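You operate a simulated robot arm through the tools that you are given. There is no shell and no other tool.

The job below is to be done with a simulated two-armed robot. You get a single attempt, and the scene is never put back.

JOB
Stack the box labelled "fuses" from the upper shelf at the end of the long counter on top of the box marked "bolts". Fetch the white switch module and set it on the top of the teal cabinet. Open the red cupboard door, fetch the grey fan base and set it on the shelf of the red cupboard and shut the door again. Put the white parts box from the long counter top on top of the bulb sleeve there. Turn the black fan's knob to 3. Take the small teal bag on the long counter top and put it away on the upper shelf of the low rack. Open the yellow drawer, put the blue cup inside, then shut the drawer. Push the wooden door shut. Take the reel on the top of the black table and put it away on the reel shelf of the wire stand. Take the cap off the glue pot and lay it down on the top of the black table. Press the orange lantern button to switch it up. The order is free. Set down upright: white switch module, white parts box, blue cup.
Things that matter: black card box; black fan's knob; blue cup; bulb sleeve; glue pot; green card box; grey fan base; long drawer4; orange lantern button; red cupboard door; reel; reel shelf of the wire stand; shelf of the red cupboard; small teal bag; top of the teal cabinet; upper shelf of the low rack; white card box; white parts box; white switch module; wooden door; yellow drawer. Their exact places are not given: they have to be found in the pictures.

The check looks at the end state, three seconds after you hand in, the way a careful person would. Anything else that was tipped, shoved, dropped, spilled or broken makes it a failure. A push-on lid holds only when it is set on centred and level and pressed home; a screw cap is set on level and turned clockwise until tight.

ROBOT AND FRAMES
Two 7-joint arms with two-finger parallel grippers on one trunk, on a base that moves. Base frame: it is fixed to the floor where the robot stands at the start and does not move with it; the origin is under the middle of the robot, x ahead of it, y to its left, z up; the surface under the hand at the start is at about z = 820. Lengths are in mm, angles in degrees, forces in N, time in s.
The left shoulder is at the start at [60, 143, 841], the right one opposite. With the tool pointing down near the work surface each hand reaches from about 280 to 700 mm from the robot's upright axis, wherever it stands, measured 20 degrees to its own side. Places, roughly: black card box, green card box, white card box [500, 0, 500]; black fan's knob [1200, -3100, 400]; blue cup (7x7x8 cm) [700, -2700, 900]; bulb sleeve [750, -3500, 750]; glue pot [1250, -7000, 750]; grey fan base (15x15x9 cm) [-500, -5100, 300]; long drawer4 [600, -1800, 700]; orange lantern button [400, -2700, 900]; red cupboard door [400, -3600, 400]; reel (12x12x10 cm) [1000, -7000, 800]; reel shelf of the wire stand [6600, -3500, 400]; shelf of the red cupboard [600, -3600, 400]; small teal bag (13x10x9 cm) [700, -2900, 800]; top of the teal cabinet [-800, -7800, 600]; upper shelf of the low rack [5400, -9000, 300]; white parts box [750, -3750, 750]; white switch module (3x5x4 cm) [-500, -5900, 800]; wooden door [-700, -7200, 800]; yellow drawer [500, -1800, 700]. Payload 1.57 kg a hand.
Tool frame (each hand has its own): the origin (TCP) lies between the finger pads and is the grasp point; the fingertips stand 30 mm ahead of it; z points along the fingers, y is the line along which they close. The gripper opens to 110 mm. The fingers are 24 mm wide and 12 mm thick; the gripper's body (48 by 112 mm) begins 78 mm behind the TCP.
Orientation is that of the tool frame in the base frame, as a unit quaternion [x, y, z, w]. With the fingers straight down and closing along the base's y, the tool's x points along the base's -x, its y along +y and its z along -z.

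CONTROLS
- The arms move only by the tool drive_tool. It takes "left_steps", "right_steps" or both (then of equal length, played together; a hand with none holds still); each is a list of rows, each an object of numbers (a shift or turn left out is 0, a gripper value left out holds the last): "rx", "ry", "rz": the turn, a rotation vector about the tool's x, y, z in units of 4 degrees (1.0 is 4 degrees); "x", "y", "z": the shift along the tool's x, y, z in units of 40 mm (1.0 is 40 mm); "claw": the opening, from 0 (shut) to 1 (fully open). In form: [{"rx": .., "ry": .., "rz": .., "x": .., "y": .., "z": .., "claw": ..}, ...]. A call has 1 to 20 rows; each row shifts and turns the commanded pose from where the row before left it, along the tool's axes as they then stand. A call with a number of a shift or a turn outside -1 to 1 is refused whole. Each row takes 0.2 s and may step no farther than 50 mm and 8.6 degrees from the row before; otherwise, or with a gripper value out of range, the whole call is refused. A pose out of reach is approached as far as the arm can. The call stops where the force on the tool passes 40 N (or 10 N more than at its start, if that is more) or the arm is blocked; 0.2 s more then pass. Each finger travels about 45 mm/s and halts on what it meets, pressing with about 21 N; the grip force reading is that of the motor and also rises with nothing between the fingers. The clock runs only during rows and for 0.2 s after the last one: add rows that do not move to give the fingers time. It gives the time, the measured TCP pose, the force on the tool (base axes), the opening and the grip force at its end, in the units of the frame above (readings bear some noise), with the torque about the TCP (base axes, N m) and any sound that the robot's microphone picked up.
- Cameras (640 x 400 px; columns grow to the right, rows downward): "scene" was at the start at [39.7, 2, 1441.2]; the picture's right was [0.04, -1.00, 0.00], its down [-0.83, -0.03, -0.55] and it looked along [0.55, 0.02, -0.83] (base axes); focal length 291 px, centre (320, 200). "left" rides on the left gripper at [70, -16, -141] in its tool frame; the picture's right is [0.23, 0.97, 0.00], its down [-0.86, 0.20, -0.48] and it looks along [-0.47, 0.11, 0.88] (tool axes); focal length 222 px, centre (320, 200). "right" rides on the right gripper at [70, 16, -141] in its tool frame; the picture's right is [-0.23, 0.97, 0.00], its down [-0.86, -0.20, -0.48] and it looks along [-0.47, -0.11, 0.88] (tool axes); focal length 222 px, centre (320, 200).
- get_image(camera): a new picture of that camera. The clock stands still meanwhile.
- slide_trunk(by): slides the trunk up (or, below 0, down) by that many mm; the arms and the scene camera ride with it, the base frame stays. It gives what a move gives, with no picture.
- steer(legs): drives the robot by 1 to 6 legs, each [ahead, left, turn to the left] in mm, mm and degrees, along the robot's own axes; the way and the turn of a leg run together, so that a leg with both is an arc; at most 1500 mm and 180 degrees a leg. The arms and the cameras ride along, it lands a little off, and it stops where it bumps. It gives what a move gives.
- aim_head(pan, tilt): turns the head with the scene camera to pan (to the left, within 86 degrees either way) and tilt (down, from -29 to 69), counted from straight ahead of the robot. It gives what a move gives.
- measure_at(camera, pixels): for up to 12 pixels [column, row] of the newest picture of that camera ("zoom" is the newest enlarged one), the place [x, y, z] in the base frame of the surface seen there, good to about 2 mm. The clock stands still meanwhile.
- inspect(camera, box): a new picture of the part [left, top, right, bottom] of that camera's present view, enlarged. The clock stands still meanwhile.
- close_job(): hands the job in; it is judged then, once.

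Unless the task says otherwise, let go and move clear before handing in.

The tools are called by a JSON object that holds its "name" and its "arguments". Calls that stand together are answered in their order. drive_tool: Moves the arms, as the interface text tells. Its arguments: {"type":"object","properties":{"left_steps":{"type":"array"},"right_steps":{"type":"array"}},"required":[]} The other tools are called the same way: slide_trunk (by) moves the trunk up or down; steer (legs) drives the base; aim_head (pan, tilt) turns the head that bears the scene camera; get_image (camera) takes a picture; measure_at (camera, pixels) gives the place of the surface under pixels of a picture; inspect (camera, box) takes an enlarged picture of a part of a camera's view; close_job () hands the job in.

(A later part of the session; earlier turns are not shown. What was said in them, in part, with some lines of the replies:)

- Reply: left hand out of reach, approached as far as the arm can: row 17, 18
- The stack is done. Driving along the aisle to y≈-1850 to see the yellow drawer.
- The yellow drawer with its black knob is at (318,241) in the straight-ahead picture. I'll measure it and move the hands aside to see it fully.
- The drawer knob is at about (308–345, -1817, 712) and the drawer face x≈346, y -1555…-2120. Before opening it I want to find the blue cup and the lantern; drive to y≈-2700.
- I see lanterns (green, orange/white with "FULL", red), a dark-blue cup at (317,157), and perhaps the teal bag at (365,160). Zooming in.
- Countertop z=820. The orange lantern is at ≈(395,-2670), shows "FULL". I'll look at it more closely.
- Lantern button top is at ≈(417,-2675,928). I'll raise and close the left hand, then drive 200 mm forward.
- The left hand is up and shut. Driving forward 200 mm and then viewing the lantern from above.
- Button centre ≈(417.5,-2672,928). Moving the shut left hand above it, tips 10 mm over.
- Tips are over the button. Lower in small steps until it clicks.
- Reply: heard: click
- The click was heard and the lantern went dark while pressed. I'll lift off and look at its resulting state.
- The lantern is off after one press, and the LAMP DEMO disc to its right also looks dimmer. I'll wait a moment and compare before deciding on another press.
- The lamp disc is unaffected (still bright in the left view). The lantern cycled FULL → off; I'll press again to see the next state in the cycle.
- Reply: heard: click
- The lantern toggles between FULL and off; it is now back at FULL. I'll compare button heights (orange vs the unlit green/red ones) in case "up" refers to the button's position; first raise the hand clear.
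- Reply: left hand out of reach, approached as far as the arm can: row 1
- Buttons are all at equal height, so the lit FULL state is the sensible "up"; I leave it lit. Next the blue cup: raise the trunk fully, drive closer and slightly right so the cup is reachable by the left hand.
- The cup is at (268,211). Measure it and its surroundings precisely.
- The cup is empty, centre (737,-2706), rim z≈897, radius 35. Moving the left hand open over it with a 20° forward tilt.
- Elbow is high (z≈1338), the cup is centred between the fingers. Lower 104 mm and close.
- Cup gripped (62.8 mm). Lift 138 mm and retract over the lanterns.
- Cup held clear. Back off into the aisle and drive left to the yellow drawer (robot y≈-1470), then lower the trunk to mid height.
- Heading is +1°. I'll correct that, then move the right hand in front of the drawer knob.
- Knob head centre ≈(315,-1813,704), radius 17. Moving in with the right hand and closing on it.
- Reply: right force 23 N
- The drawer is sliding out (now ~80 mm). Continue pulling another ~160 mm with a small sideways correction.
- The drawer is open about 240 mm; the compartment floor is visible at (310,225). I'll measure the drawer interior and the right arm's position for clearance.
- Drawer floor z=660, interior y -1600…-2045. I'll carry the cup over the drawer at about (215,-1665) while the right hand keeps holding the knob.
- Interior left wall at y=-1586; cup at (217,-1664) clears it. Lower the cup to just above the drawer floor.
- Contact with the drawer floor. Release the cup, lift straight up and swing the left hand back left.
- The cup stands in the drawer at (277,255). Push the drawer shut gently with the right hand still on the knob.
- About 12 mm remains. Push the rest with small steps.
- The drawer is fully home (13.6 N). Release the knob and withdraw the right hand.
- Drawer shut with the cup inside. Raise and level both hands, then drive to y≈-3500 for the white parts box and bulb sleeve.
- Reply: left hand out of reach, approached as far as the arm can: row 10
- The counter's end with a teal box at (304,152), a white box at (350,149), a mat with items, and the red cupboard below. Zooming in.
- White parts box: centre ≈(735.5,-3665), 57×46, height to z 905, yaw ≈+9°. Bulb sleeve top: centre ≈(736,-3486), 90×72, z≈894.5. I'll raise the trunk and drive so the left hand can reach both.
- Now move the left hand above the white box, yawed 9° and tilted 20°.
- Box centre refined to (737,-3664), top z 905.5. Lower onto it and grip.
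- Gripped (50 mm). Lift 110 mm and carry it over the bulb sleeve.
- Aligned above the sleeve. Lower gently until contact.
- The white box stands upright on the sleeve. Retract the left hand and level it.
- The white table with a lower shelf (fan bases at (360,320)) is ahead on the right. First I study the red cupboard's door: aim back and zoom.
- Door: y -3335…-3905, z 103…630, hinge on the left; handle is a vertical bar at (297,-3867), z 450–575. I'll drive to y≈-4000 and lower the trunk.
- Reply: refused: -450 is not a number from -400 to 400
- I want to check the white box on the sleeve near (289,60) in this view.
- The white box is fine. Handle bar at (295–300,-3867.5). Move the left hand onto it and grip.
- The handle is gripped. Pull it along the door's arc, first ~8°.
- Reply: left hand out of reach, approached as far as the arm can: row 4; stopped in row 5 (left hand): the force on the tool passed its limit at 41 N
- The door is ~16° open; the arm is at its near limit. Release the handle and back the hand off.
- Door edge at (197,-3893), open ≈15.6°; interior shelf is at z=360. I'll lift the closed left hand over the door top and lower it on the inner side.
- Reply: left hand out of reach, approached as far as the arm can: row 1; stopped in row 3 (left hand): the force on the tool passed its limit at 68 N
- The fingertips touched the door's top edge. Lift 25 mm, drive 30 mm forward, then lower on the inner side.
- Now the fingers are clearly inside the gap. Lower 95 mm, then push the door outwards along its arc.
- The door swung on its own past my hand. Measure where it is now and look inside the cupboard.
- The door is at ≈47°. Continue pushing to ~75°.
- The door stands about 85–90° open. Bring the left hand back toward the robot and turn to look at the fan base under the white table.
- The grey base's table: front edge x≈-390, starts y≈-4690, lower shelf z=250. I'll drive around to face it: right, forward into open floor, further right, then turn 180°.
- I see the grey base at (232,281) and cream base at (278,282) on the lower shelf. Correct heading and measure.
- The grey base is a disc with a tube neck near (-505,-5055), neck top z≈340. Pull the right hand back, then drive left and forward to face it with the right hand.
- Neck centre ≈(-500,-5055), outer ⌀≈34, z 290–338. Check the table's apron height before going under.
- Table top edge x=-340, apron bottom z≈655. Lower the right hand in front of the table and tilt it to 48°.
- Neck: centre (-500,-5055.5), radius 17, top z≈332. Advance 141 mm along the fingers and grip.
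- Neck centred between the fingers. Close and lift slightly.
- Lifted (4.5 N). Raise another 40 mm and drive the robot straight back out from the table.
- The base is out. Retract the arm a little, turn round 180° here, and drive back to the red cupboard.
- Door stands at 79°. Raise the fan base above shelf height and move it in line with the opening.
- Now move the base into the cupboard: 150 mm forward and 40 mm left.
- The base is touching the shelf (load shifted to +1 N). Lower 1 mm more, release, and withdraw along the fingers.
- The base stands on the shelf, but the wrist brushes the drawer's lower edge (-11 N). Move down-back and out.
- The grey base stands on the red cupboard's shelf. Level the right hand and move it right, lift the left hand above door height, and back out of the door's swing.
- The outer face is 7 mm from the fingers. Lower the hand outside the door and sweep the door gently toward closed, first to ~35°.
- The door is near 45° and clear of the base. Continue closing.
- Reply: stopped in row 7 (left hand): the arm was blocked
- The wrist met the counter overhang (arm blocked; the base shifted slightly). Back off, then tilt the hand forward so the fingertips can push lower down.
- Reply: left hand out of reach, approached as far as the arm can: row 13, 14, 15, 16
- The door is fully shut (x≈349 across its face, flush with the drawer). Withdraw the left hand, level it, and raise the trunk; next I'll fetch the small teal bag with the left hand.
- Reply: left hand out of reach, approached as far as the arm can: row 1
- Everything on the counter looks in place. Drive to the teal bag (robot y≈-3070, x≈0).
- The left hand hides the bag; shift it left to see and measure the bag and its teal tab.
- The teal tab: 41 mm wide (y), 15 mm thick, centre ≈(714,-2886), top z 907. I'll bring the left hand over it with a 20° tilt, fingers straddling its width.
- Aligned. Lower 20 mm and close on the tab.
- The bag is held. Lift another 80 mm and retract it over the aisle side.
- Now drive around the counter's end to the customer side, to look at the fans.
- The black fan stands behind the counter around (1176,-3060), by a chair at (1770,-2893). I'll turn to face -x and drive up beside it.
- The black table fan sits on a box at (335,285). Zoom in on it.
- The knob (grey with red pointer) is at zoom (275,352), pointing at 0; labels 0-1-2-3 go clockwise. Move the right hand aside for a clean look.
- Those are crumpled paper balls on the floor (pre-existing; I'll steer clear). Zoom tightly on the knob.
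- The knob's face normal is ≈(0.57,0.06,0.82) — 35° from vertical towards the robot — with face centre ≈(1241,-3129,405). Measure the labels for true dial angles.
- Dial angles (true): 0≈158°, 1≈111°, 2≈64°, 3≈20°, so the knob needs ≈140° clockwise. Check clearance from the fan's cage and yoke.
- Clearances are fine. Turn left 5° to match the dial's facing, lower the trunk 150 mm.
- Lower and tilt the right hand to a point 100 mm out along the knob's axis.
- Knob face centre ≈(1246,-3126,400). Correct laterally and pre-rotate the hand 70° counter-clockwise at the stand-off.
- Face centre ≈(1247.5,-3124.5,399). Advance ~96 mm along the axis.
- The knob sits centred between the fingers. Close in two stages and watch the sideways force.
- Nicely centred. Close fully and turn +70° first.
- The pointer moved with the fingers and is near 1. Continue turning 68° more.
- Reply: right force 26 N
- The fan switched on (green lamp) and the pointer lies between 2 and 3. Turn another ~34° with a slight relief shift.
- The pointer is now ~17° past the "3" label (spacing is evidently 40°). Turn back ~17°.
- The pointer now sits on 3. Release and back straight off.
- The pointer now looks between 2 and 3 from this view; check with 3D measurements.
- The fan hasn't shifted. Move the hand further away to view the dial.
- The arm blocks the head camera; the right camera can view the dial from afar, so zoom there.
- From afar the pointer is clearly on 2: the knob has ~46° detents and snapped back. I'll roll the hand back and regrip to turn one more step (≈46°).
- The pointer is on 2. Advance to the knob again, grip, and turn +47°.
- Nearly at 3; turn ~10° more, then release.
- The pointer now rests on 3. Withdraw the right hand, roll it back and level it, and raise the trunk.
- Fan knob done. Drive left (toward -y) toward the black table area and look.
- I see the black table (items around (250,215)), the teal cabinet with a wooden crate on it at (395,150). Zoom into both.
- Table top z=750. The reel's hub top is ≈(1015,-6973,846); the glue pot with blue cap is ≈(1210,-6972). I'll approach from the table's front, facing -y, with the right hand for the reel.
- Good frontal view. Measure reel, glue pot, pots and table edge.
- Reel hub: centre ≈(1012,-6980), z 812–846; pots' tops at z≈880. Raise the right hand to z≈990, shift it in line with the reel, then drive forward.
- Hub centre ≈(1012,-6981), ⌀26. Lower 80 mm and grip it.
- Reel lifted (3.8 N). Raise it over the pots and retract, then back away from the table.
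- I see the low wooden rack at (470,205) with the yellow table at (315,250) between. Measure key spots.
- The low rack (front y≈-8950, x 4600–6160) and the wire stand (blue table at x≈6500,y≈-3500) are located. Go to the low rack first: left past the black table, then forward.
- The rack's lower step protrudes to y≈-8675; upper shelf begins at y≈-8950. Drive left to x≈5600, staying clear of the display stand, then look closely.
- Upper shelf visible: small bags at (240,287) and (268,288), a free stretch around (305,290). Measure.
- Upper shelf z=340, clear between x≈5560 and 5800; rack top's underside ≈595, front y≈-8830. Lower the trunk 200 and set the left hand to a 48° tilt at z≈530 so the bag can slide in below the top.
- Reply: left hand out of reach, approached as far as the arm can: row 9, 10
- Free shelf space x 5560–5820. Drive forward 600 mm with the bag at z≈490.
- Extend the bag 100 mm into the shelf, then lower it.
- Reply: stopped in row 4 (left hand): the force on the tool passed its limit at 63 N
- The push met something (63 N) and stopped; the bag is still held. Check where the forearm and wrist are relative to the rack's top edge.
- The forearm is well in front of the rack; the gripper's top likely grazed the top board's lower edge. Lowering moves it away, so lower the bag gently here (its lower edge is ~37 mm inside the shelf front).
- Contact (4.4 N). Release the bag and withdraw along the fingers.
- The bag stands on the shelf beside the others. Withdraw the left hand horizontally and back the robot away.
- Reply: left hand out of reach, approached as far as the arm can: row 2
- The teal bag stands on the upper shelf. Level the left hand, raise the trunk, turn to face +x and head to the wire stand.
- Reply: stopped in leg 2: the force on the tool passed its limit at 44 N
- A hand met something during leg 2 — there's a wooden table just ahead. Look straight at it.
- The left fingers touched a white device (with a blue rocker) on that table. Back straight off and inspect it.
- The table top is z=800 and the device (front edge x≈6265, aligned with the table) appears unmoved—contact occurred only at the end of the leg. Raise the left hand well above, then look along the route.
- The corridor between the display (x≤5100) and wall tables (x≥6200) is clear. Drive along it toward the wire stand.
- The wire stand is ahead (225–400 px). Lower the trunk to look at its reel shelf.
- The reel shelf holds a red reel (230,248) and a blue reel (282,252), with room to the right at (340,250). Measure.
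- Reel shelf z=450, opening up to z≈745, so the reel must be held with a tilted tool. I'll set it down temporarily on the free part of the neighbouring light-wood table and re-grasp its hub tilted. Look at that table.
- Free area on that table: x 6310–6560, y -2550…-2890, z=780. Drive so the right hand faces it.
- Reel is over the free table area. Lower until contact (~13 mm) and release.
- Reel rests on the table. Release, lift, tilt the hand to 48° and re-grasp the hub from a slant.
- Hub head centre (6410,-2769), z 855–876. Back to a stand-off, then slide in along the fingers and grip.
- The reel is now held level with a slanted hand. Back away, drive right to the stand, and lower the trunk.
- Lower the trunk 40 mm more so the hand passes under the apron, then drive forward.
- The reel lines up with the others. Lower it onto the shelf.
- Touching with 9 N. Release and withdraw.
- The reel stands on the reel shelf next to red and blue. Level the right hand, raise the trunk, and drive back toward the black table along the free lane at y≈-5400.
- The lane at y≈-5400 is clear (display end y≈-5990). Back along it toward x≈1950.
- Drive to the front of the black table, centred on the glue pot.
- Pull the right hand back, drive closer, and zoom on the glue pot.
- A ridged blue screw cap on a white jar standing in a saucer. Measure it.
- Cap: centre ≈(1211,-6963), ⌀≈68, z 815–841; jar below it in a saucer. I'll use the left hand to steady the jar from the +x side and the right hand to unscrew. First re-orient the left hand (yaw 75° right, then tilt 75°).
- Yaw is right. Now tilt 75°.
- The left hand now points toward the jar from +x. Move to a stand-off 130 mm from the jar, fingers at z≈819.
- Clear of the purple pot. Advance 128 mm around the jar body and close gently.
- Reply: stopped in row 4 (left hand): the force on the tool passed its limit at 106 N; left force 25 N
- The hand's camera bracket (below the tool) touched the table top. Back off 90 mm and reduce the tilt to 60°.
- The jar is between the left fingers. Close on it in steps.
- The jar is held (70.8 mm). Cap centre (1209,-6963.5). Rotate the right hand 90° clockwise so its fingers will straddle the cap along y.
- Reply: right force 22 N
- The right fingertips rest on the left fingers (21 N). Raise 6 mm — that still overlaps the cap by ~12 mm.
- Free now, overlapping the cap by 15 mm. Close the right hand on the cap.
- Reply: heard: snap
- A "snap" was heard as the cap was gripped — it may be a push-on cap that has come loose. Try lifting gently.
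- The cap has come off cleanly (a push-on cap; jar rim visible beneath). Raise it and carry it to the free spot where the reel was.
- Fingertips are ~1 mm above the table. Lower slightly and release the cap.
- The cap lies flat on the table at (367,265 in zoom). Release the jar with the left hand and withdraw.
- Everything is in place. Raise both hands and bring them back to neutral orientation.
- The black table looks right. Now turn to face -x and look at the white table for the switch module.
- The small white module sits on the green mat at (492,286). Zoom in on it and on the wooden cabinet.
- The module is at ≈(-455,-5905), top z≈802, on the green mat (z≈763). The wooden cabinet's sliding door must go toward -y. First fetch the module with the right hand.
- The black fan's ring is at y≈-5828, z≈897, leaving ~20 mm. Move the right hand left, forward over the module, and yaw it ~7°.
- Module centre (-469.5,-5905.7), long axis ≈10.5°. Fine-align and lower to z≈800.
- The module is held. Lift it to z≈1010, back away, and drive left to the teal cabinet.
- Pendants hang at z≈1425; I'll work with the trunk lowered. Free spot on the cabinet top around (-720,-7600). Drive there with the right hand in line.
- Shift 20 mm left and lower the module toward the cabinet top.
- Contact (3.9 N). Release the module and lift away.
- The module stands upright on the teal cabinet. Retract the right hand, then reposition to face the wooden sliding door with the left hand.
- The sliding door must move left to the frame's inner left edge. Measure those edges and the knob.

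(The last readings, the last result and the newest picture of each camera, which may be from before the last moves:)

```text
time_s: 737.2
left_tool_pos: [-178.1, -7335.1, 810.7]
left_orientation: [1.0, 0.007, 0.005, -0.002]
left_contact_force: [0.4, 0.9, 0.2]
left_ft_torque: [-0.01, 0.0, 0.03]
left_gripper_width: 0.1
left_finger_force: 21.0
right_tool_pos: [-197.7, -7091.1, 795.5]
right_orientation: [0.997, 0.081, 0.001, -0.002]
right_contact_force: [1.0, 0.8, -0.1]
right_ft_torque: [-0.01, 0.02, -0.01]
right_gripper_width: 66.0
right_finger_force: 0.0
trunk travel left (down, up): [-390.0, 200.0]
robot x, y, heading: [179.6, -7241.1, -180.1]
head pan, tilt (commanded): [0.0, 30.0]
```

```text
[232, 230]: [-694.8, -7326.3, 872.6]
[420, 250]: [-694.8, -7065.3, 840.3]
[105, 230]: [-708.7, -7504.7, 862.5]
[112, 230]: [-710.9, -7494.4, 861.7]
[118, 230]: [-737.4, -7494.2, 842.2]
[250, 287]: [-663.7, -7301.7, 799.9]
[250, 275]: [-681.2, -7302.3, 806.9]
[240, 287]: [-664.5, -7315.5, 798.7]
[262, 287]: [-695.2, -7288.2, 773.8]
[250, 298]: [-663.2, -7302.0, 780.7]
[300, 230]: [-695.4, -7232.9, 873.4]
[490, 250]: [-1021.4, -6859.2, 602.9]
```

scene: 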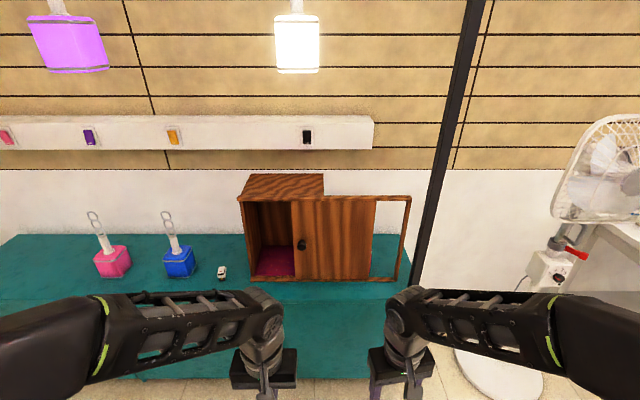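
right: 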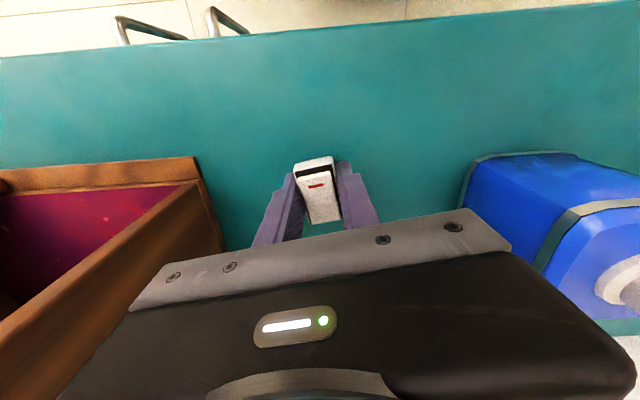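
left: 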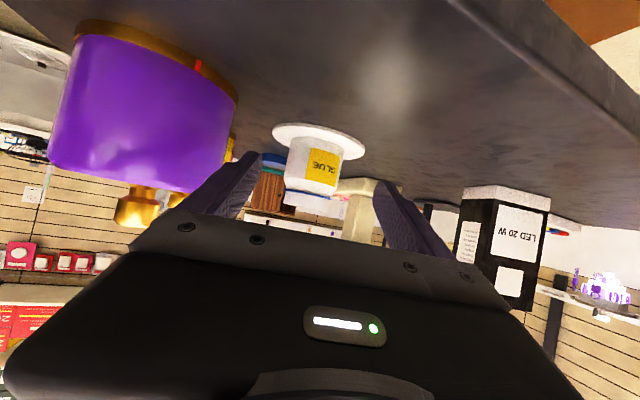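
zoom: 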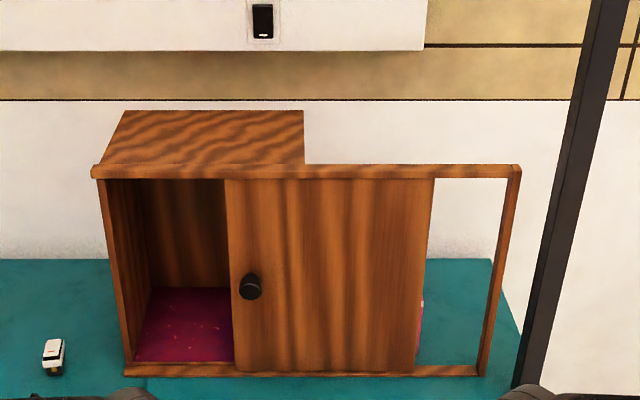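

Door left edge y≈-7330, frame's inner left ≈-7494; knob centre ≈(-663,-7302,793). Drive forward and tilt the left hand to the right of the knob.

{"name": "steer", "arguments": {"legs": [[278, 0, 0]]}}

{"name": "drive_tool", "arguments": {"left_steps": [{"x": -0.3125, "y": -0.135, "ry": -1}, {"x": -0.312, "y": -0.135, "z": 0.022, "ry": -1}, {"x": -0.309, "y": -0.135, "z": 0.0435, "ry": -1}, {"x": -0.306, "y": -0.135, "z": 0.065, "ry": -1}, {"x": -0.3, "y": -0.135, "z": 0.086, "ry": -1}, {"x": -0.294, "y": -0.135, "z": 0.107, "ry": -1}, {"x": -0.2855, "y": -0.135, "z": 0.127, "ry": -1}, {"x": -0.276, "y": -0.135, "z": 0.147, "ry": -1}, {"x": -0.265, "y": -0.135, "z": 0.1656, "ry": -1}, {"x": -0.253, "y": -0.135, "z": 0.1837, "ry": -1}, {"x": -0.239, "y": -0.135, "z": 0.2, "ry": -1}, {"x": -0.225, "y": -0.135, "z": 0.217, "ry": -1}, {}]}}

{"name": "get_image", "arguments": {"camera": "left"}}

{"name": "get_image", "arguments": {"camera": "scene"}}

```text
time_s: 739.2
left_tool_pos: [-454.5, -7338.4, 811.7]
left_orientation: [1.0, 0.008, 0.005, -0.002]
left_contact_force: [-0.2, -0.1, -0.1]
left_ft_torque: [0.01, -0.03, 0.01]
left_gripper_width: 0.0
left_finger_force: 21.1
right_tool_pos: [-475.5, -7092.1, 794.7]
right_orientation: [0.997, 0.083, 0.002, -0.002]
right_contact_force: [-0.3, 0.3, 0.6]
right_ft_torque: [0.02, -0.04, 0.0]
right_gripper_width: 66.2
right_finger_force: 0.1
trunk travel left (down, up): [-390.0, 200.0]
robot x, y, heading: [-100.3, -7240.5, -179.6]
head pan, tilt (commanded): [0.0, 30.0]
```

```text
time_s: 742.0
left_tool_pos: [-606.3, -7274.0, 810.0]
left_orientation: [0.915, 0.009, -0.402, 0.002]
left_contact_force: [0.2, -0.3, 0.0]
left_ft_torque: [0.02, 0.02, -0.01]
left_gripper_width: 0.1
left_finger_force: 20.9
right_tool_pos: [-476.1, -7092.8, 795.4]
right_orientation: [0.997, 0.083, 0.002, 0.0]
right_contact_force: [-0.2, -0.9, 0.3]
right_ft_torque: [0.01, 0.0, -0.03]
right_gripper_width: 66.1
right_finger_force: 0.1
trunk travel left (down, up): [-390.0, 200.0]
robot x, y, heading: [-98.7, -7239.8, -179.5]
head pan, tilt (commanded): [0.0, 30.0]
```

```text
taken
```

left: 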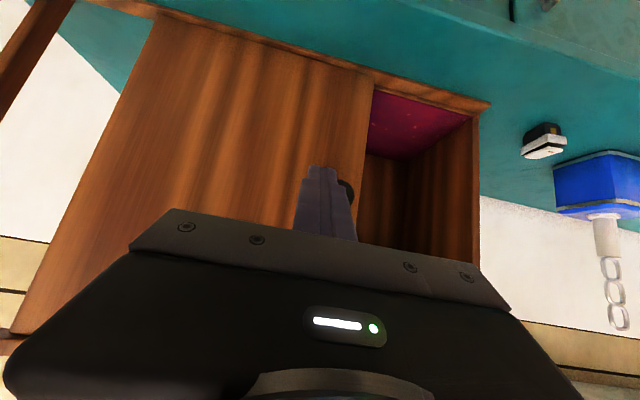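

```text
taken
```

scene: 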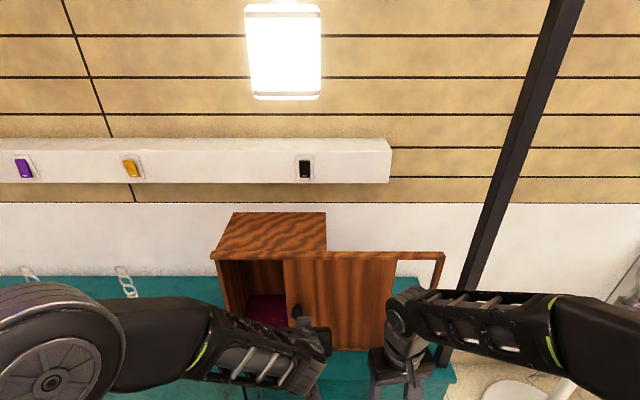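

{"name": "drive_tool", "arguments": {"left_steps": [{"y": -0.2}, {"x": -0.42, "z": 0.465}, {"x": -0.42, "z": 0.465}, {}]}}

{"name": "get_image", "arguments": {"camera": "left"}}

```text
time_s: 743.0
left_tool_pos: [-656.6, -7270.1, 810.1]
left_orientation: [0.916, 0.008, -0.402, 0.002]
left_contact_force: [-0.6, 0.6, 0.5]
left_ft_torque: [0.0, -0.01, 0.02]
left_gripper_width: 0.1
left_finger_force: 21.4
right_tool_pos: [-475.7, -7091.8, 796.3]
right_orientation: [0.997, 0.082, 0.001, -0.001]
right_contact_force: [0.2, 0.1, 0.0]
right_ft_torque: [-0.01, 0.0, -0.01]
right_gripper_width: 65.7
right_finger_force: 0.0
trunk travel left (down, up): [-390.0, 200.0]
robot x, y, heading: [-100.8, -7235.6, -179.7]
head pan, tilt (commanded): [0.0, 30.0]
```

```text
taken
```

left: 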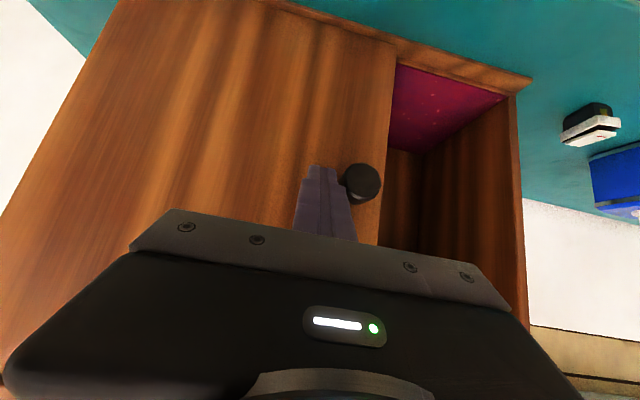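

The finger sits right beside the knob. Push left in steady steps.

{"name": "drive_tool", "arguments": {"left_steps": [{"y": 0.3}, {"y": 0.5}, {"y": 0.5}, {"y": 0.5}, {"y": 0.5}, {"y": 0.5}, {}]}}

{"name": "get_image", "arguments": {"camera": "left"}}

{"name": "inspect", "arguments": {"camera": "scene", "box": [180, 190, 460, 380]}}

```text
time_s: 744.6
left_tool_pos: [-654.6, -7380.0, 808.7]
left_orientation: [0.915, 0.008, -0.402, 0.002]
left_contact_force: [-0.2, -0.9, 0.6]
left_ft_torque: [-0.02, -0.03, -0.01]
left_gripper_width: 0.0
left_finger_force: 21.2
right_tool_pos: [-476.1, -7092.8, 795.5]
right_orientation: [0.997, 0.083, 0.002, 0.0]
right_contact_force: [-0.3, -0.2, -0.2]
right_ft_torque: [0.01, -0.01, 0.02]
right_gripper_width: 66.2
right_finger_force: 0.0
trunk travel left (down, up): [-390.0, 200.0]
robot x, y, heading: [-99.8, -7242.3, -179.5]
head pan, tilt (commanded): [0.0, 30.0]
```

```text
taken
```

left: 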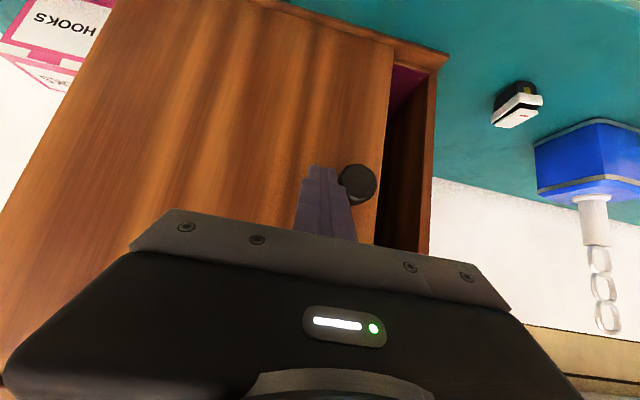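

```text
2.11 times, centred on (320, 285) of scene
```

zoom: 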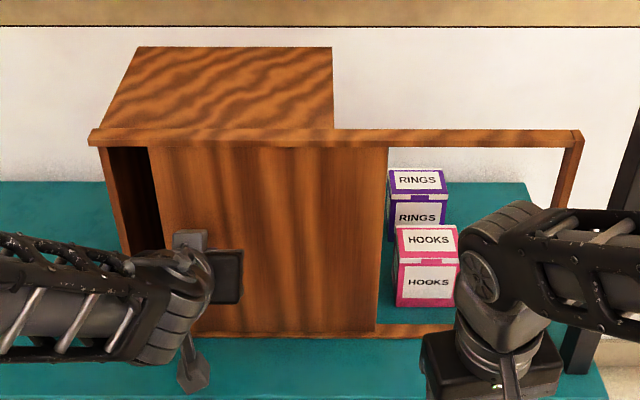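

The door is sliding; about 60 mm remain. Continue, with small final steps.

{"name": "drive_tool", "arguments": {"left_steps": [{"y": 0.5}, {"y": 0.5}, {"y": 0.3}, {"y": 0.15}, {"y": 0.1}, {"y": 0.1}, {}]}}

{"name": "get_image", "arguments": {"camera": "left"}}

{"name": "inspect", "arguments": {"camera": "scene", "box": [180, 190, 460, 380]}}

```text
time_s: 746.2
left_tool_pos: [-654.4, -7446.6, 810.3]
left_orientation: [0.916, 0.009, -0.401, 0.003]
left_contact_force: [0.3, -0.3, 0.5]
left_ft_torque: [0.0, -0.01, 0.02]
left_gripper_width: 0.1
left_finger_force: 21.0
right_tool_pos: [-476.3, -7092.5, 795.7]
right_orientation: [0.997, 0.083, 0.001, -0.001]
right_contact_force: [1.0, 0.2, 0.5]
right_ft_torque: [0.0, 0.0, -0.02]
right_gripper_width: 65.9
right_finger_force: 0.0
trunk travel left (down, up): [-390.0, 200.0]
robot x, y, heading: [-97.3, -7242.4, -179.6]
head pan, tilt (commanded): [0.0, 30.0]
```

```text
taken
```

left: 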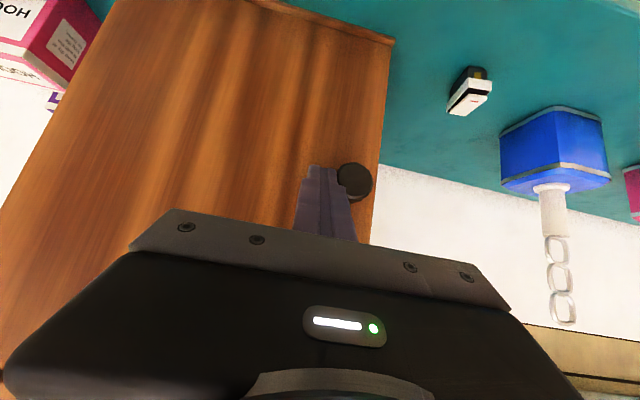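

```text
2.11 times, centred on (320, 285) of scene
```

zoom: 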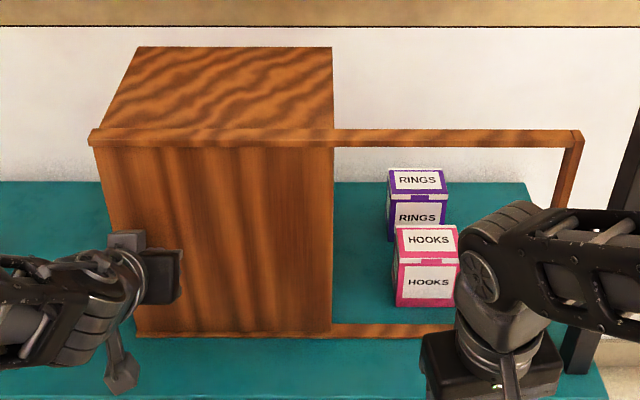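

The door looks shut. Push a few mm more to feel the end stop.

{"name": "drive_tool", "arguments": {"left_steps": [{"y": 0.1}, {"y": 0.1}, {"y": 0.1}]}}

{"name": "inspect", "arguments": {"camera": "scene", "box": [180, 190, 360, 360]}}

{"name": "measure_at", "arguments": {"camera": "zoom", "pixels": [[130, 160], [150, 160], [500, 160], [480, 160], [520, 160], [120, 150], [135, 250]]}}

```text
time_s: 747.0
left_tool_pos: [-653.5, -7447.3, 809.6]
left_orientation: [0.916, -0.001, -0.401, -0.004]
left_contact_force: [-4.5, 37.2, -3.8]
left_ft_torque: [0.76, 0.04, -0.6]
left_gripper_width: 0.1
left_finger_force: 21.1
right_tool_pos: [-476.1, -7089.6, 794.3]
right_orientation: [0.997, 0.082, 0.002, 0.001]
right_contact_force: [-0.1, -0.4, -0.1]
right_ft_torque: [-0.03, 0.01, -0.01]
right_gripper_width: 66.0
right_finger_force: 0.1
trunk travel left (down, up): [-390.0, 200.0]
robot x, y, heading: [-100.2, -7239.2, -179.7]
head pan, tilt (commanded): [0.0, 30.0]
```

```text
2.35 times, centred on (270, 275) of scene
```

zoom: 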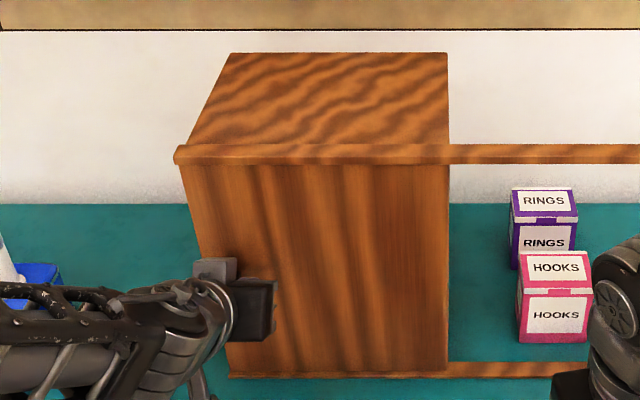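

```text
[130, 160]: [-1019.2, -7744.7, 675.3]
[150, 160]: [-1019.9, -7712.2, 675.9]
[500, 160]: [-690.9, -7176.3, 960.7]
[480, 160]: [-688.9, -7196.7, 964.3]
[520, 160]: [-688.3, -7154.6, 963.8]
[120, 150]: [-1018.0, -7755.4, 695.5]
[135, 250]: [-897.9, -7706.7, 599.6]
```

End stop reached (37 N): the door is shut. Back the hand off, level it, and withdraw.

{"name": "drive_tool", "arguments": {"left_steps": [{"y": -0.4}, {"y": -0.4}, {"x": 0.45, "z": -0.5}, {"x": 0.6, "z": -0.67}, {"x": 0.6, "z": -0.67}, {"ry": 1}, {"ry": 1}, {"ry": 1}, {"ry": 1}, {"ry": 1}, {"ry": 1}, {"ry": 1}, {"ry": 1}, {"ry": 1}, {"ry": 1}, {"ry": 1}, {"ry": 1}]}}

{"name": "steer", "arguments": {"legs": [[-350, 0, 0]]}}

{"name": "get_image", "arguments": {"camera": "scene"}}

```text
time_s: 750.6
left_tool_pos: [-587.8, -7423.2, 815.6]
left_orientation: [1.0, 0.008, 0.005, -0.002]
left_contact_force: [0.2, 0.2, -0.8]
left_ft_torque: [0.03, -0.01, -0.04]
left_gripper_width: 0.1
left_finger_force: 21.1
left hand out of reach, approached as far as the arm can: row 5
right_tool_pos: [-475.8, -7092.6, 793.8]
right_orientation: [0.997, 0.083, 0.002, 0.0]
right_contact_force: [0.9, 0.2, 0.5]
right_ft_torque: [0.02, 0.0, -0.01]
right_gripper_width: 66.2
right_finger_force: 0.1
trunk travel left (down, up): [-390.0, 200.0]
robot x, y, heading: [-98.6, -7238.3, -179.8]
head pan, tilt (commanded): [0.0, 30.0]
```

```text
time_s: 752.9
left_tool_pos: [-233.6, -7421.3, 817.9]
left_orientation: [1.0, 0.009, 0.006, -0.001]
left_contact_force: [-0.6, -0.4, 0.2]
left_ft_torque: [0.01, 0.0, 0.01]
left_gripper_width: 0.0
left_finger_force: 21.1
right_tool_pos: [-122.6, -7091.0, 796.2]
right_orientation: [0.997, 0.083, 0.001, -0.001]
right_contact_force: [-0.1, 0.3, -0.3]
right_ft_torque: [-0.01, 0.0, 0.02]
right_gripper_width: 66.4
right_finger_force: 0.0
trunk travel left (down, up): [-390.0, 200.0]
robot x, y, heading: [253.0, -7233.2, -179.7]
head pan, tilt (commanded): [0.0, 30.0]
```

```text
taken
```

scene: 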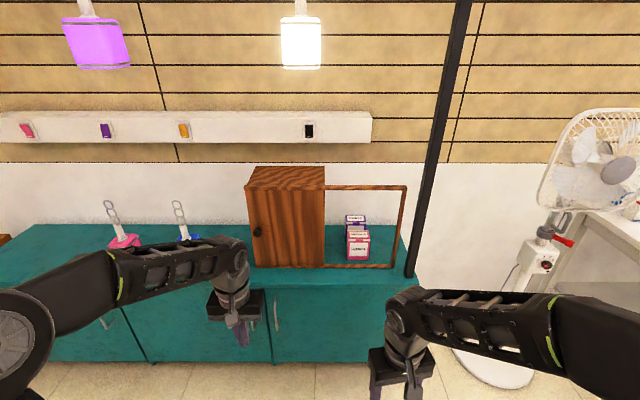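

The wooden door is shut. Reconsidering the lantern: it started lit "FULL", and literally following "press the button" means one press changes its state; I pressed twice, leaving it exactly as it was. I'll drive back there to re-examine it and finish with a single net press, checking the other results on the way.

{"name": "slide_trunk", "arguments": {"by": 200}}

{"name": "aim_head", "arguments": {"pan": 25, "tilt": 35}}

{"name": "inspect", "arguments": {"camera": "scene", "box": [100, 120, 480, 340]}}

{"name": "steer", "arguments": {"legs": [[-150, 0, 0], [0, -1250, 0], [0, -1250, 0]]}}

```text
time_s: 755.0
left_tool_pos: [-234.8, -7421.0, 1016.5]
left_orientation: [1.0, 0.008, 0.005, -0.003]
left_contact_force: [-0.1, -0.2, 0.3]
left_ft_torque: [0.01, -0.01, 0.01]
left_gripper_width: 0.3
left_finger_force: 20.9
right_tool_pos: [-122.4, -7091.3, 994.8]
right_orientation: [0.997, 0.084, 0.002, -0.001]
right_contact_force: [0.3, -0.6, -0.2]
right_ft_torque: [-0.01, 0.03, -0.03]
right_gripper_width: 65.9
right_finger_force: 0.1
trunk travel left (down, up): [-590.0, 0.0]
robot x, y, heading: [254.8, -7238.9, -179.7]
head pan, tilt (commanded): [0.0, 30.0]
```

```text
time_s: 755.9
left_tool_pos: [-234.6, -7420.7, 1016.7]
left_orientation: [1.0, 0.009, 0.006, -0.002]
left_contact_force: [-0.4, 0.5, -0.1]
left_ft_torque: [0.0, 0.02, -0.04]
left_gripper_width: 0.0
left_finger_force: 20.9
right_tool_pos: [-121.9, -7092.7, 995.9]
right_orientation: [0.997, 0.083, 0.002, -0.001]
right_contact_force: [-0.5, -0.3, 0.1]
right_ft_torque: [-0.01, 0.0, 0.0]
right_gripper_width: 66.1
right_finger_force: 0.1
trunk travel left (down, up): [-590.0, 0.0]
robot x, y, heading: [251.2, -7237.7, -179.6]
head pan, tilt (commanded): [25.0, 35.0]
```

```text
1.68 times, centred on (290, 230) of scene
```

zoom: 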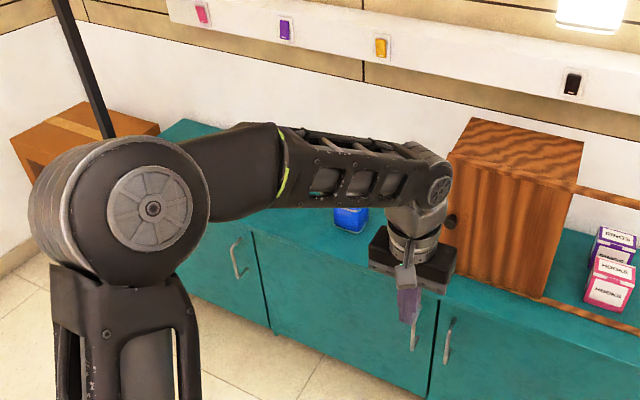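

```text
time_s: 769.1
left_tool_pos: [-90.6, -4923.5, 1015.5]
left_orientation: [1.0, 0.009, 0.005, -0.002]
left_contact_force: [-0.8, 0.1, -0.2]
left_ft_torque: [0.0, 0.0, 0.01]
left_gripper_width: 0.0
left_finger_force: 20.9
right_tool_pos: [20.6, -4593.8, 993.9]
right_orientation: [0.996, 0.085, 0.001, -0.002]
right_contact_force: [0.1, 0.4, 0.5]
right_ft_torque: [-0.04, -0.02, -0.04]
right_gripper_width: 66.1
right_finger_force: 0.0
trunk travel left (down, up): [-590.0, 0.0]
robot x, y, heading: [402.7, -4740.5, -179.4]
head pan, tilt (commanded): [25.0, 35.0]
```

{"name": "steer", "arguments": {"legs": [[0, 0, 90], [0, 0, 89.4], [0, 400, 0], [-700, 0, 0]]}}

{"name": "aim_head", "arguments": {"pan": 35, "tilt": 40}}

{"name": "get_image", "arguments": {"camera": "scene"}}

```text
time_s: 782.7
left_tool_pos: [172.2, -4162.6, 1017.0]
left_orientation: [-0.023, 1.0, -0.002, -0.005]
left_contact_force: [-0.9, 0.4, -0.2]
left_ft_torque: [0.01, 0.01, -0.02]
left_gripper_width: 0.0
left_finger_force: 20.9
right_tool_pos: [69.7, -4493.2, 995.0]
right_orientation: [-0.097, 0.995, -0.001, -0.002]
right_contact_force: [-0.1, -0.2, 0.1]
right_ft_torque: [0.01, -0.02, 0.0]
right_gripper_width: 66.1
right_finger_force: 0.1
trunk travel left (down, up): [-590.0, 0.0]
robot x, y, heading: [-309.6, -4359.2, 1.9]
head pan, tilt (commanded): [25.0, 35.0]
```

```text
time_s: 783.4
left_tool_pos: [172.9, -4162.4, 1016.2]
left_orientation: [-0.023, 1.0, -0.001, -0.006]
left_contact_force: [0.0, 0.4, 0.3]
left_ft_torque: [0.02, -0.02, 0.0]
left_gripper_width: 0.0
left_finger_force: 21.0
right_tool_pos: [70.0, -4494.3, 995.9]
right_orientation: [-0.097, 0.995, -0.002, -0.002]
right_contact_force: [-0.3, -0.4, 0.0]
right_ft_torque: [0.01, -0.01, 0.0]
right_gripper_width: 66.1
right_finger_force: 0.1
trunk travel left (down, up): [-590.0, 0.0]
robot x, y, heading: [-310.0, -4358.3, 2.2]
head pan, tilt (commanded): [35.0, 40.0]
```

```text
taken
```

scene: 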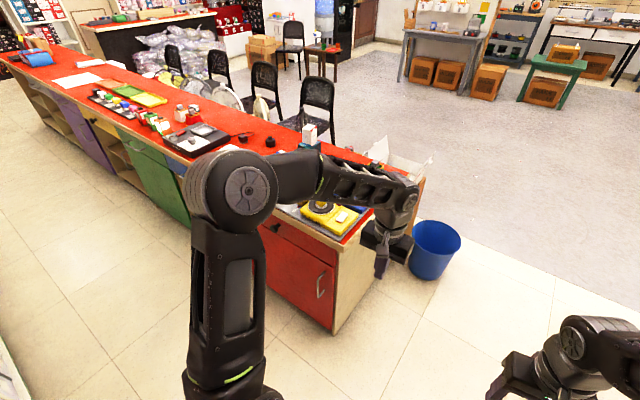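

The red cupboard door is shut and the white box stands on the sleeve. Continue along the aisle to the lanterns.

{"name": "steer", "arguments": {"legs": [[0, 0, -2], [0, 1000, 0], [0, 645, 0]]}}

{"name": "aim_head", "arguments": {"pan": 0, "tilt": 45}}

{"name": "get_image", "arguments": {"camera": "scene"}}

{"name": "inspect", "arguments": {"camera": "scene", "box": [200, 130, 400, 260]}}

```text
time_s: 792.1
left_tool_pos: [172.5, -2554.8, 1015.9]
left_orientation: [-0.008, 1.0, -0.002, -0.005]
left_contact_force: [-0.6, 1.4, 0.4]
left_ft_torque: [0.01, 0.0, -0.01]
left_gripper_width: 0.0
left_finger_force: 21.0
right_tool_pos: [60.2, -2883.7, 996.3]
right_orientation: [-0.083, 0.997, -0.001, -0.001]
right_contact_force: [0.6, 0.5, -0.7]
right_ft_torque: [-0.02, -0.02, 0.01]
right_gripper_width: 66.1
right_finger_force: 0.0
trunk travel left (down, up): [-590.0, 0.0]
robot x, y, heading: [-314.0, -2735.3, 0.3]
head pan, tilt (commanded): [35.0, 40.0]
```

```text
time_s: 793.1
left_tool_pos: [172.7, -2554.6, 1016.0]
left_orientation: [-0.008, 1.0, -0.002, -0.005]
left_contact_force: [0.0, 0.1, 0.2]
left_ft_torque: [-0.03, -0.05, -0.01]
left_gripper_width: 0.0
left_finger_force: 21.2
right_tool_pos: [60.9, -2883.6, 994.6]
right_orientation: [-0.083, 0.997, -0.001, -0.001]
right_contact_force: [0.0, 0.1, 1.2]
right_ft_torque: [0.03, 0.0, -0.01]
right_gripper_width: 66.0
right_finger_force: 0.1
trunk travel left (down, up): [-590.0, 0.0]
robot x, y, heading: [-309.0, -2735.4, 0.2]
head pan, tilt (commanded): [0.0, 45.0]
```

```text
taken
```

scene: 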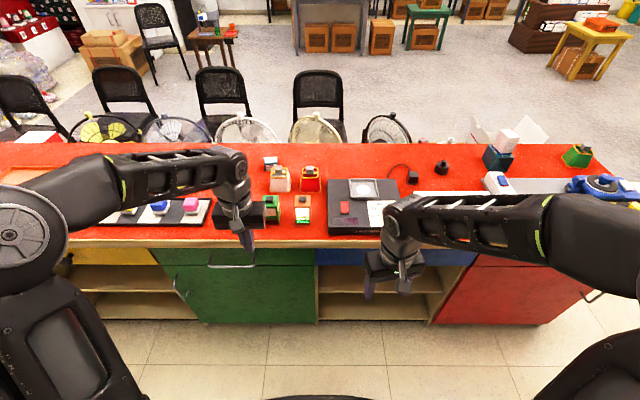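

```text
3.08 times, centred on (300, 195) of scene
```

zoom: 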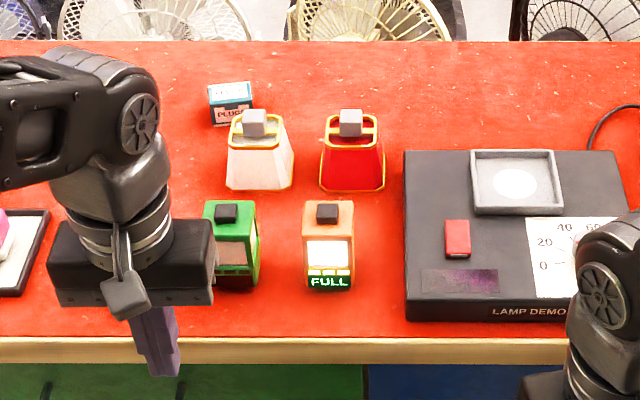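

The lantern still shows FULL, i.e. unchanged from the start. I'll give it one more press so that the net effect is one press. Drive forward and move the closed left hand above its button.

{"name": "steer", "arguments": {"legs": [[215, 0, 0]]}}

{"name": "get_image", "arguments": {"camera": "left"}}

{"name": "inspect", "arguments": {"camera": "left", "box": [140, 70, 320, 190]}}

```text
time_s: 794.8
left_tool_pos: [386.1, -2554.5, 1015.6]
left_orientation: [-0.007, 1.0, -0.002, -0.006]
left_contact_force: [0.3, 0.4, -0.9]
left_ft_torque: [0.02, 0.02, 0.0]
left_gripper_width: 0.0
left_finger_force: 20.7
right_tool_pos: [273.5, -2884.7, 994.7]
right_orientation: [-0.082, 0.997, -0.001, -0.003]
right_contact_force: [0.7, -0.4, -0.4]
right_ft_torque: [0.01, 0.01, -0.01]
right_gripper_width: 66.0
right_finger_force: 0.1
trunk travel left (down, up): [-590.0, 0.0]
robot x, y, heading: [-104.3, -2734.3, 0.1]
head pan, tilt (commanded): [0.0, 45.0]
```

```text
taken
```

left: 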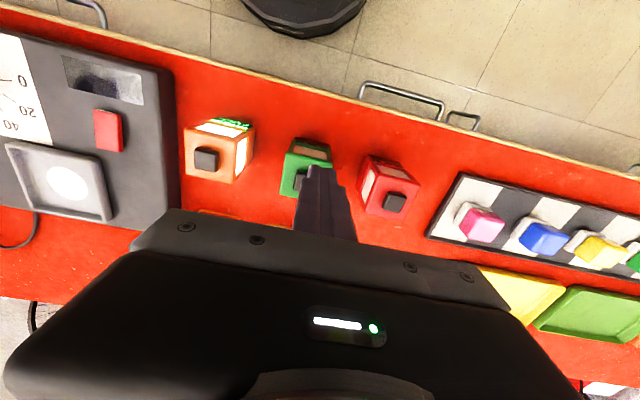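

```text
3.33 times, centred on (230, 130) of left
```

zoom: 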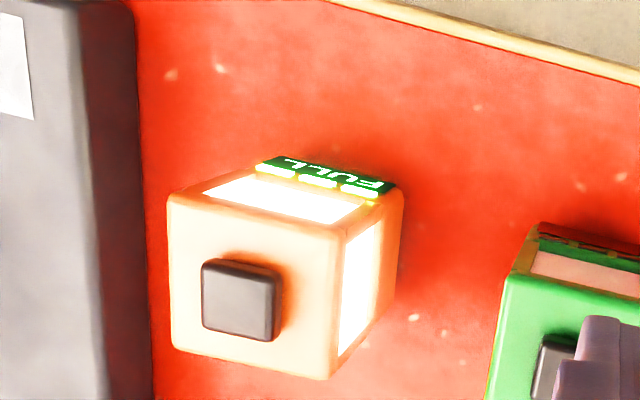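

{"name": "measure_at", "arguments": {"camera": "zoom", "pixels": [[238, 300], [215, 280], [262, 285], [265, 325], [215, 320]]}}

```text
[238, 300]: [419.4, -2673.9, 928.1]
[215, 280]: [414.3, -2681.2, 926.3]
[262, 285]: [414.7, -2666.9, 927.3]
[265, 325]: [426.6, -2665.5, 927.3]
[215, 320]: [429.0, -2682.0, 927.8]
```

{"name": "drive_tool", "arguments": {"left_steps": [{"x": -0.21, "y": -0.747}, {"x": -0.21, "y": -0.747}, {"x": -0.21, "y": -0.747}, {"x": -0.21, "y": -0.747}, {"z": 0.6}, {"z": 0.55}, {}]}}

{"name": "inspect", "arguments": {"camera": "scene", "box": [220, 140, 380, 270]}}

```text
time_s: 796.4
left_tool_pos: [419.9, -2674.7, 969.8]
left_orientation: [-0.006, 1.0, -0.002, -0.005]
left_contact_force: [-0.3, -0.4, -0.6]
left_ft_torque: [-0.01, -0.02, -0.03]
left_gripper_width: 0.1
left_finger_force: 20.9
right_tool_pos: [273.7, -2884.1, 995.8]
right_orientation: [-0.081, 0.997, 0.0, -0.001]
right_contact_force: [0.0, -0.4, -0.4]
right_ft_torque: [0.01, -0.05, 0.0]
right_gripper_width: 65.8
right_finger_force: 0.0
trunk travel left (down, up): [-590.0, 0.0]
robot x, y, heading: [-103.1, -2735.2, 0.3]
head pan, tilt (commanded): [0.0, 45.0]
```

```text
3.08 times, centred on (300, 205) of scene
```

zoom: 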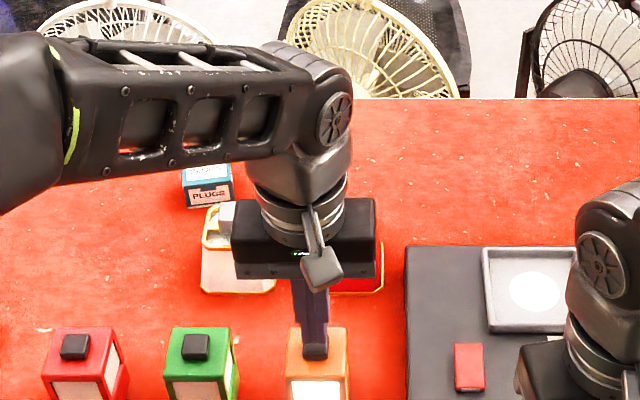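

{"name": "drive_tool", "arguments": {"left_steps": [{"z": 0.25}, {"z": 0.06}, {"z": 0.06}, {"z": 0.06}, {"z": 0.05}]}}

{"name": "drive_tool", "arguments": {"left_steps": [{"z": -0.3}, {"z": -0.5}, {"z": -0.5}, {}]}}

{"name": "inspect", "arguments": {"camera": "scene", "box": [220, 180, 380, 290]}}

```text
time_s: 797.5
left_tool_pos: [420.2, -2674.5, 950.7]
left_orientation: [-0.007, 1.0, -0.002, -0.004]
left_contact_force: [0.9, -0.6, 3.6]
left_ft_torque: [0.0, -0.03, -0.01]
left_gripper_width: 0.3
left_finger_force: 21.0
right_tool_pos: [273.1, -2884.3, 996.0]
right_orientation: [-0.082, 0.997, -0.001, -0.001]
right_contact_force: [-0.4, -0.3, 0.6]
right_ft_torque: [-0.04, 0.03, -0.04]
right_gripper_width: 65.9
right_finger_force: 0.1
trunk travel left (down, up): [-590.0, 0.0]
robot x, y, heading: [-105.1, -2733.3, -0.1]
head pan, tilt (commanded): [0.0, 45.0]
heard: click
```

```text
time_s: 798.5
left_tool_pos: [421.5, -2675.9, 1002.7]
left_orientation: [-0.007, 1.0, -0.002, -0.005]
left_contact_force: [0.0, 0.2, -0.2]
left_ft_torque: [0.01, -0.02, 0.01]
left_gripper_width: 0.0
left_finger_force: 21.2
right_tool_pos: [273.9, -2883.7, 995.9]
right_orientation: [-0.082, 0.997, -0.002, -0.001]
right_contact_force: [-0.4, 0.0, -0.4]
right_ft_torque: [-0.01, 0.0, 0.02]
right_gripper_width: 66.2
right_finger_force: 0.0
trunk travel left (down, up): [-590.0, 0.0]
robot x, y, heading: [-101.8, -2735.9, -0.0]
head pan, tilt (commanded): [0.0, 45.0]
```

```text
3.64 times, centred on (300, 235) of scene
```

zoom: 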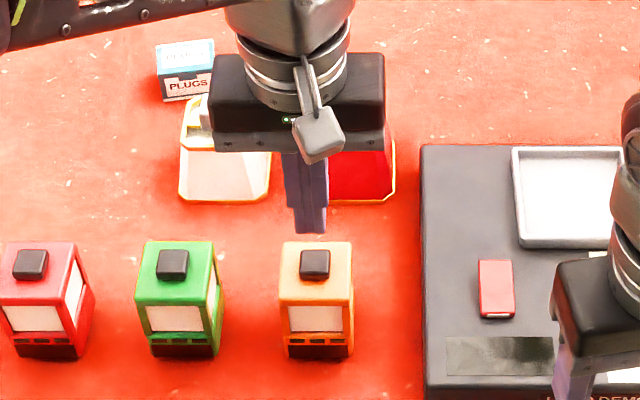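

The lantern clicked and is now changed from its starting state (net one press). Verify the neighbouring LAMP DEMO with the left camera, then withdraw.

{"name": "get_image", "arguments": {"camera": "left"}}

{"name": "inspect", "arguments": {"camera": "scene", "box": [310, 190, 430, 290]}}

```text
taken
```

left: 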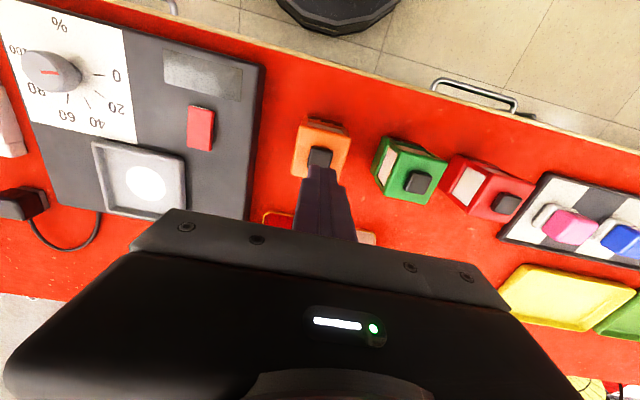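

```text
4.00 times, centred on (370, 240) of scene
```

zoom: 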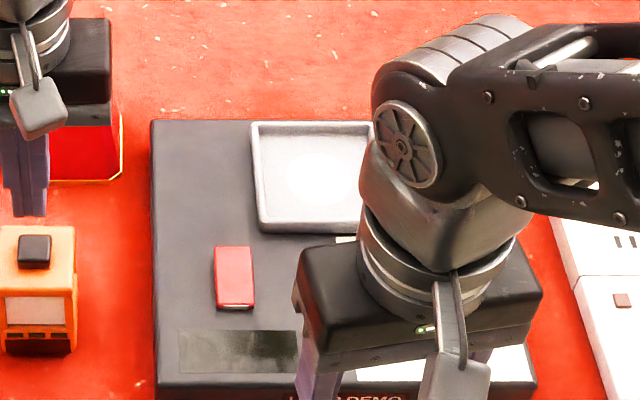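

The LAMP DEMO is unaffected. Lift the hand clear, back into the aisle, and take a last look along the counter.

{"name": "drive_tool", "arguments": {"left_steps": [{"z": -0.5}, {"x": 0.8}, {"x": 0.8}, {"x": 0.8}]}}

{"name": "steer", "arguments": {"legs": [[-210, 0, 0]]}}

{"name": "aim_head", "arguments": {"pan": 40, "tilt": 35}}

{"name": "get_image", "arguments": {"camera": "scene"}}

{"name": "aim_head", "arguments": {"pan": -35, "tilt": 35}}

{"name": "get_image", "arguments": {"camera": "scene"}}

```text
time_s: 799.5
left_tool_pos: [324.1, -2675.0, 1024.7]
left_orientation: [-0.007, 1.0, -0.002, -0.005]
left_contact_force: [-0.8, 0.2, -0.2]
left_ft_torque: [-0.02, -0.03, 0.01]
left_gripper_width: 0.0
left_finger_force: 21.4
right_tool_pos: [272.5, -2884.0, 996.0]
right_orientation: [-0.082, 0.997, 0.0, -0.001]
right_contact_force: [-0.1, -1.0, -0.1]
right_ft_torque: [0.0, 0.05, -0.01]
right_gripper_width: 65.9
right_finger_force: 0.1
trunk travel left (down, up): [-590.0, 0.0]
robot x, y, heading: [-98.4, -2733.7, -0.1]
head pan, tilt (commanded): [0.0, 45.0]
```

```text
time_s: 801.2
left_tool_pos: [113.3, -2675.3, 1023.4]
left_orientation: [-0.007, 1.0, -0.002, -0.004]
left_contact_force: [0.5, -0.5, 0.7]
left_ft_torque: [0.01, -0.04, -0.02]
left_gripper_width: 0.0
left_finger_force: 20.8
right_tool_pos: [60.7, -2883.3, 996.0]
right_orientation: [-0.081, 0.997, -0.001, -0.002]
right_contact_force: [-0.6, -0.1, -0.1]
right_ft_torque: [-0.05, -0.04, 0.0]
right_gripper_width: 66.0
right_finger_force: 0.0
trunk travel left (down, up): [-590.0, 0.0]
robot x, y, heading: [-312.5, -2738.1, -0.0]
head pan, tilt (commanded): [0.0, 45.0]
```

```text
time_s: 802.3
left_tool_pos: [114.9, -2676.0, 1023.0]
left_orientation: [-0.006, 1.0, -0.001, -0.005]
left_contact_force: [-0.5, 0.4, 0.1]
left_ft_torque: [-0.04, -0.02, -0.02]
left_gripper_width: 0.0
left_finger_force: 21.2
right_tool_pos: [62.5, -2884.7, 996.9]
right_orientation: [-0.081, 0.997, -0.001, -0.002]
right_contact_force: [0.4, -0.2, 0.4]
right_ft_torque: [0.01, 0.05, 0.0]
right_gripper_width: 66.3
right_finger_force: 0.1
trunk travel left (down, up): [-590.0, 0.0]
robot x, y, heading: [-310.5, -2735.8, -0.0]
head pan, tilt (commanded): [40.0, 35.0]
```

```text
taken
```

scene: 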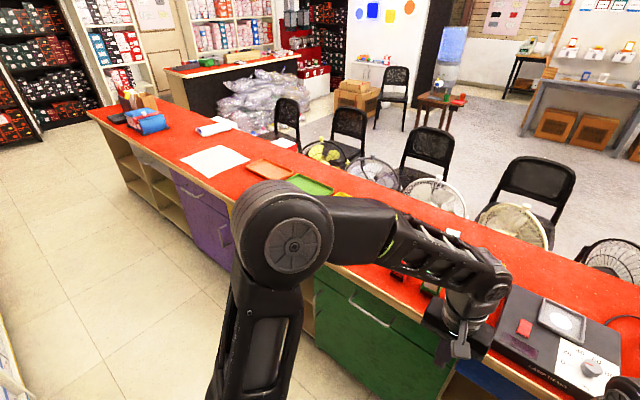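

```text
time_s: 803.7
left_tool_pos: [114.8, -2675.0, 1024.4]
left_orientation: [-0.006, 1.0, -0.002, -0.005]
left_contact_force: [-0.4, -0.2, 0.9]
left_ft_torque: [0.03, -0.02, 0.0]
left_gripper_width: 0.0
left_finger_force: 21.3
right_tool_pos: [62.1, -2884.3, 995.8]
right_orientation: [-0.081, 0.997, -0.001, -0.001]
right_contact_force: [-0.3, 0.2, 0.0]
right_ft_torque: [0.02, 0.01, 0.03]
right_gripper_width: 65.7
right_finger_force: 0.1
trunk travel left (down, up): [-590.0, 0.0]
robot x, y, heading: [-310.3, -2734.0, -0.1]
head pan, tilt (commanded): [-35.0, 35.0]
```

```text
taken
```

scene: 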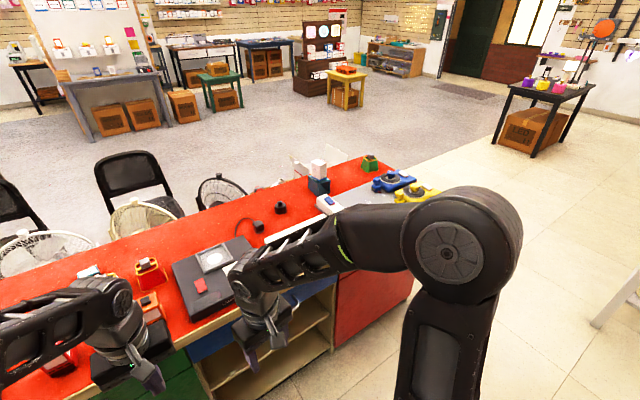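

Everything is done: fuses stacked on bolts, module on the teal cabinet, fan base in the red cupboard with the door shut, parts box on the sleeve, fan knob on 3, teal bag on the rack, cup in the closed yellow drawer, wooden door shut, reel on its shelf, glue cap on the black table, and the lantern button pressed. The hands are empty and clear, so I hand in.

{"name": "close_job", "arguments": {}}

```text
The job is handed in.
```

I handed the job in. Every item was carried out, but I am not sure about the lantern, and my left hand bumped one object on the way.

**Lantern:** The orange lantern was already lit and showing "FULL" when I first saw it, so "switch it up" was unclear. Each press only toggles it between FULL and off. I pressed it three times in all, so the net effect is one press and it is now off. If you wanted it on, this item is wrong.

**Contact along the way:** While driving past a wooden side table, my left fingers touched a white control panel (marked HEAT / HOT). It looked unmoved afterwards, but I had no earlier view to compare it with. My hands or wrist also hit fixed furniture a few times (counter edge, black table top, top board of the low rack). I saw nothing shifted there.

| Item | How it was left |
|---|---|
| Fuses box | On top of the bolts box, aligned |
| White switch module | Upright on the teal cabinet |
| Grey fan base | Standing on the red cupboard's shelf, door shut |
| White parts box | Upright on the bulb sleeve, turned about 13° to it |
| Black fan's knob | Pointer on 3; the fan is running |
| Small teal bag | On the upper shelf of the low rack, next to the other small bags |
| Blue cup | Upright in the yellow drawer when I closed it |
| Wooden door | Slid fully shut against its stop |
| Reel | On the reel shelf, in line with the red and blue reels |
| Glue pot cap | Off the pot, lying flat on the black table |
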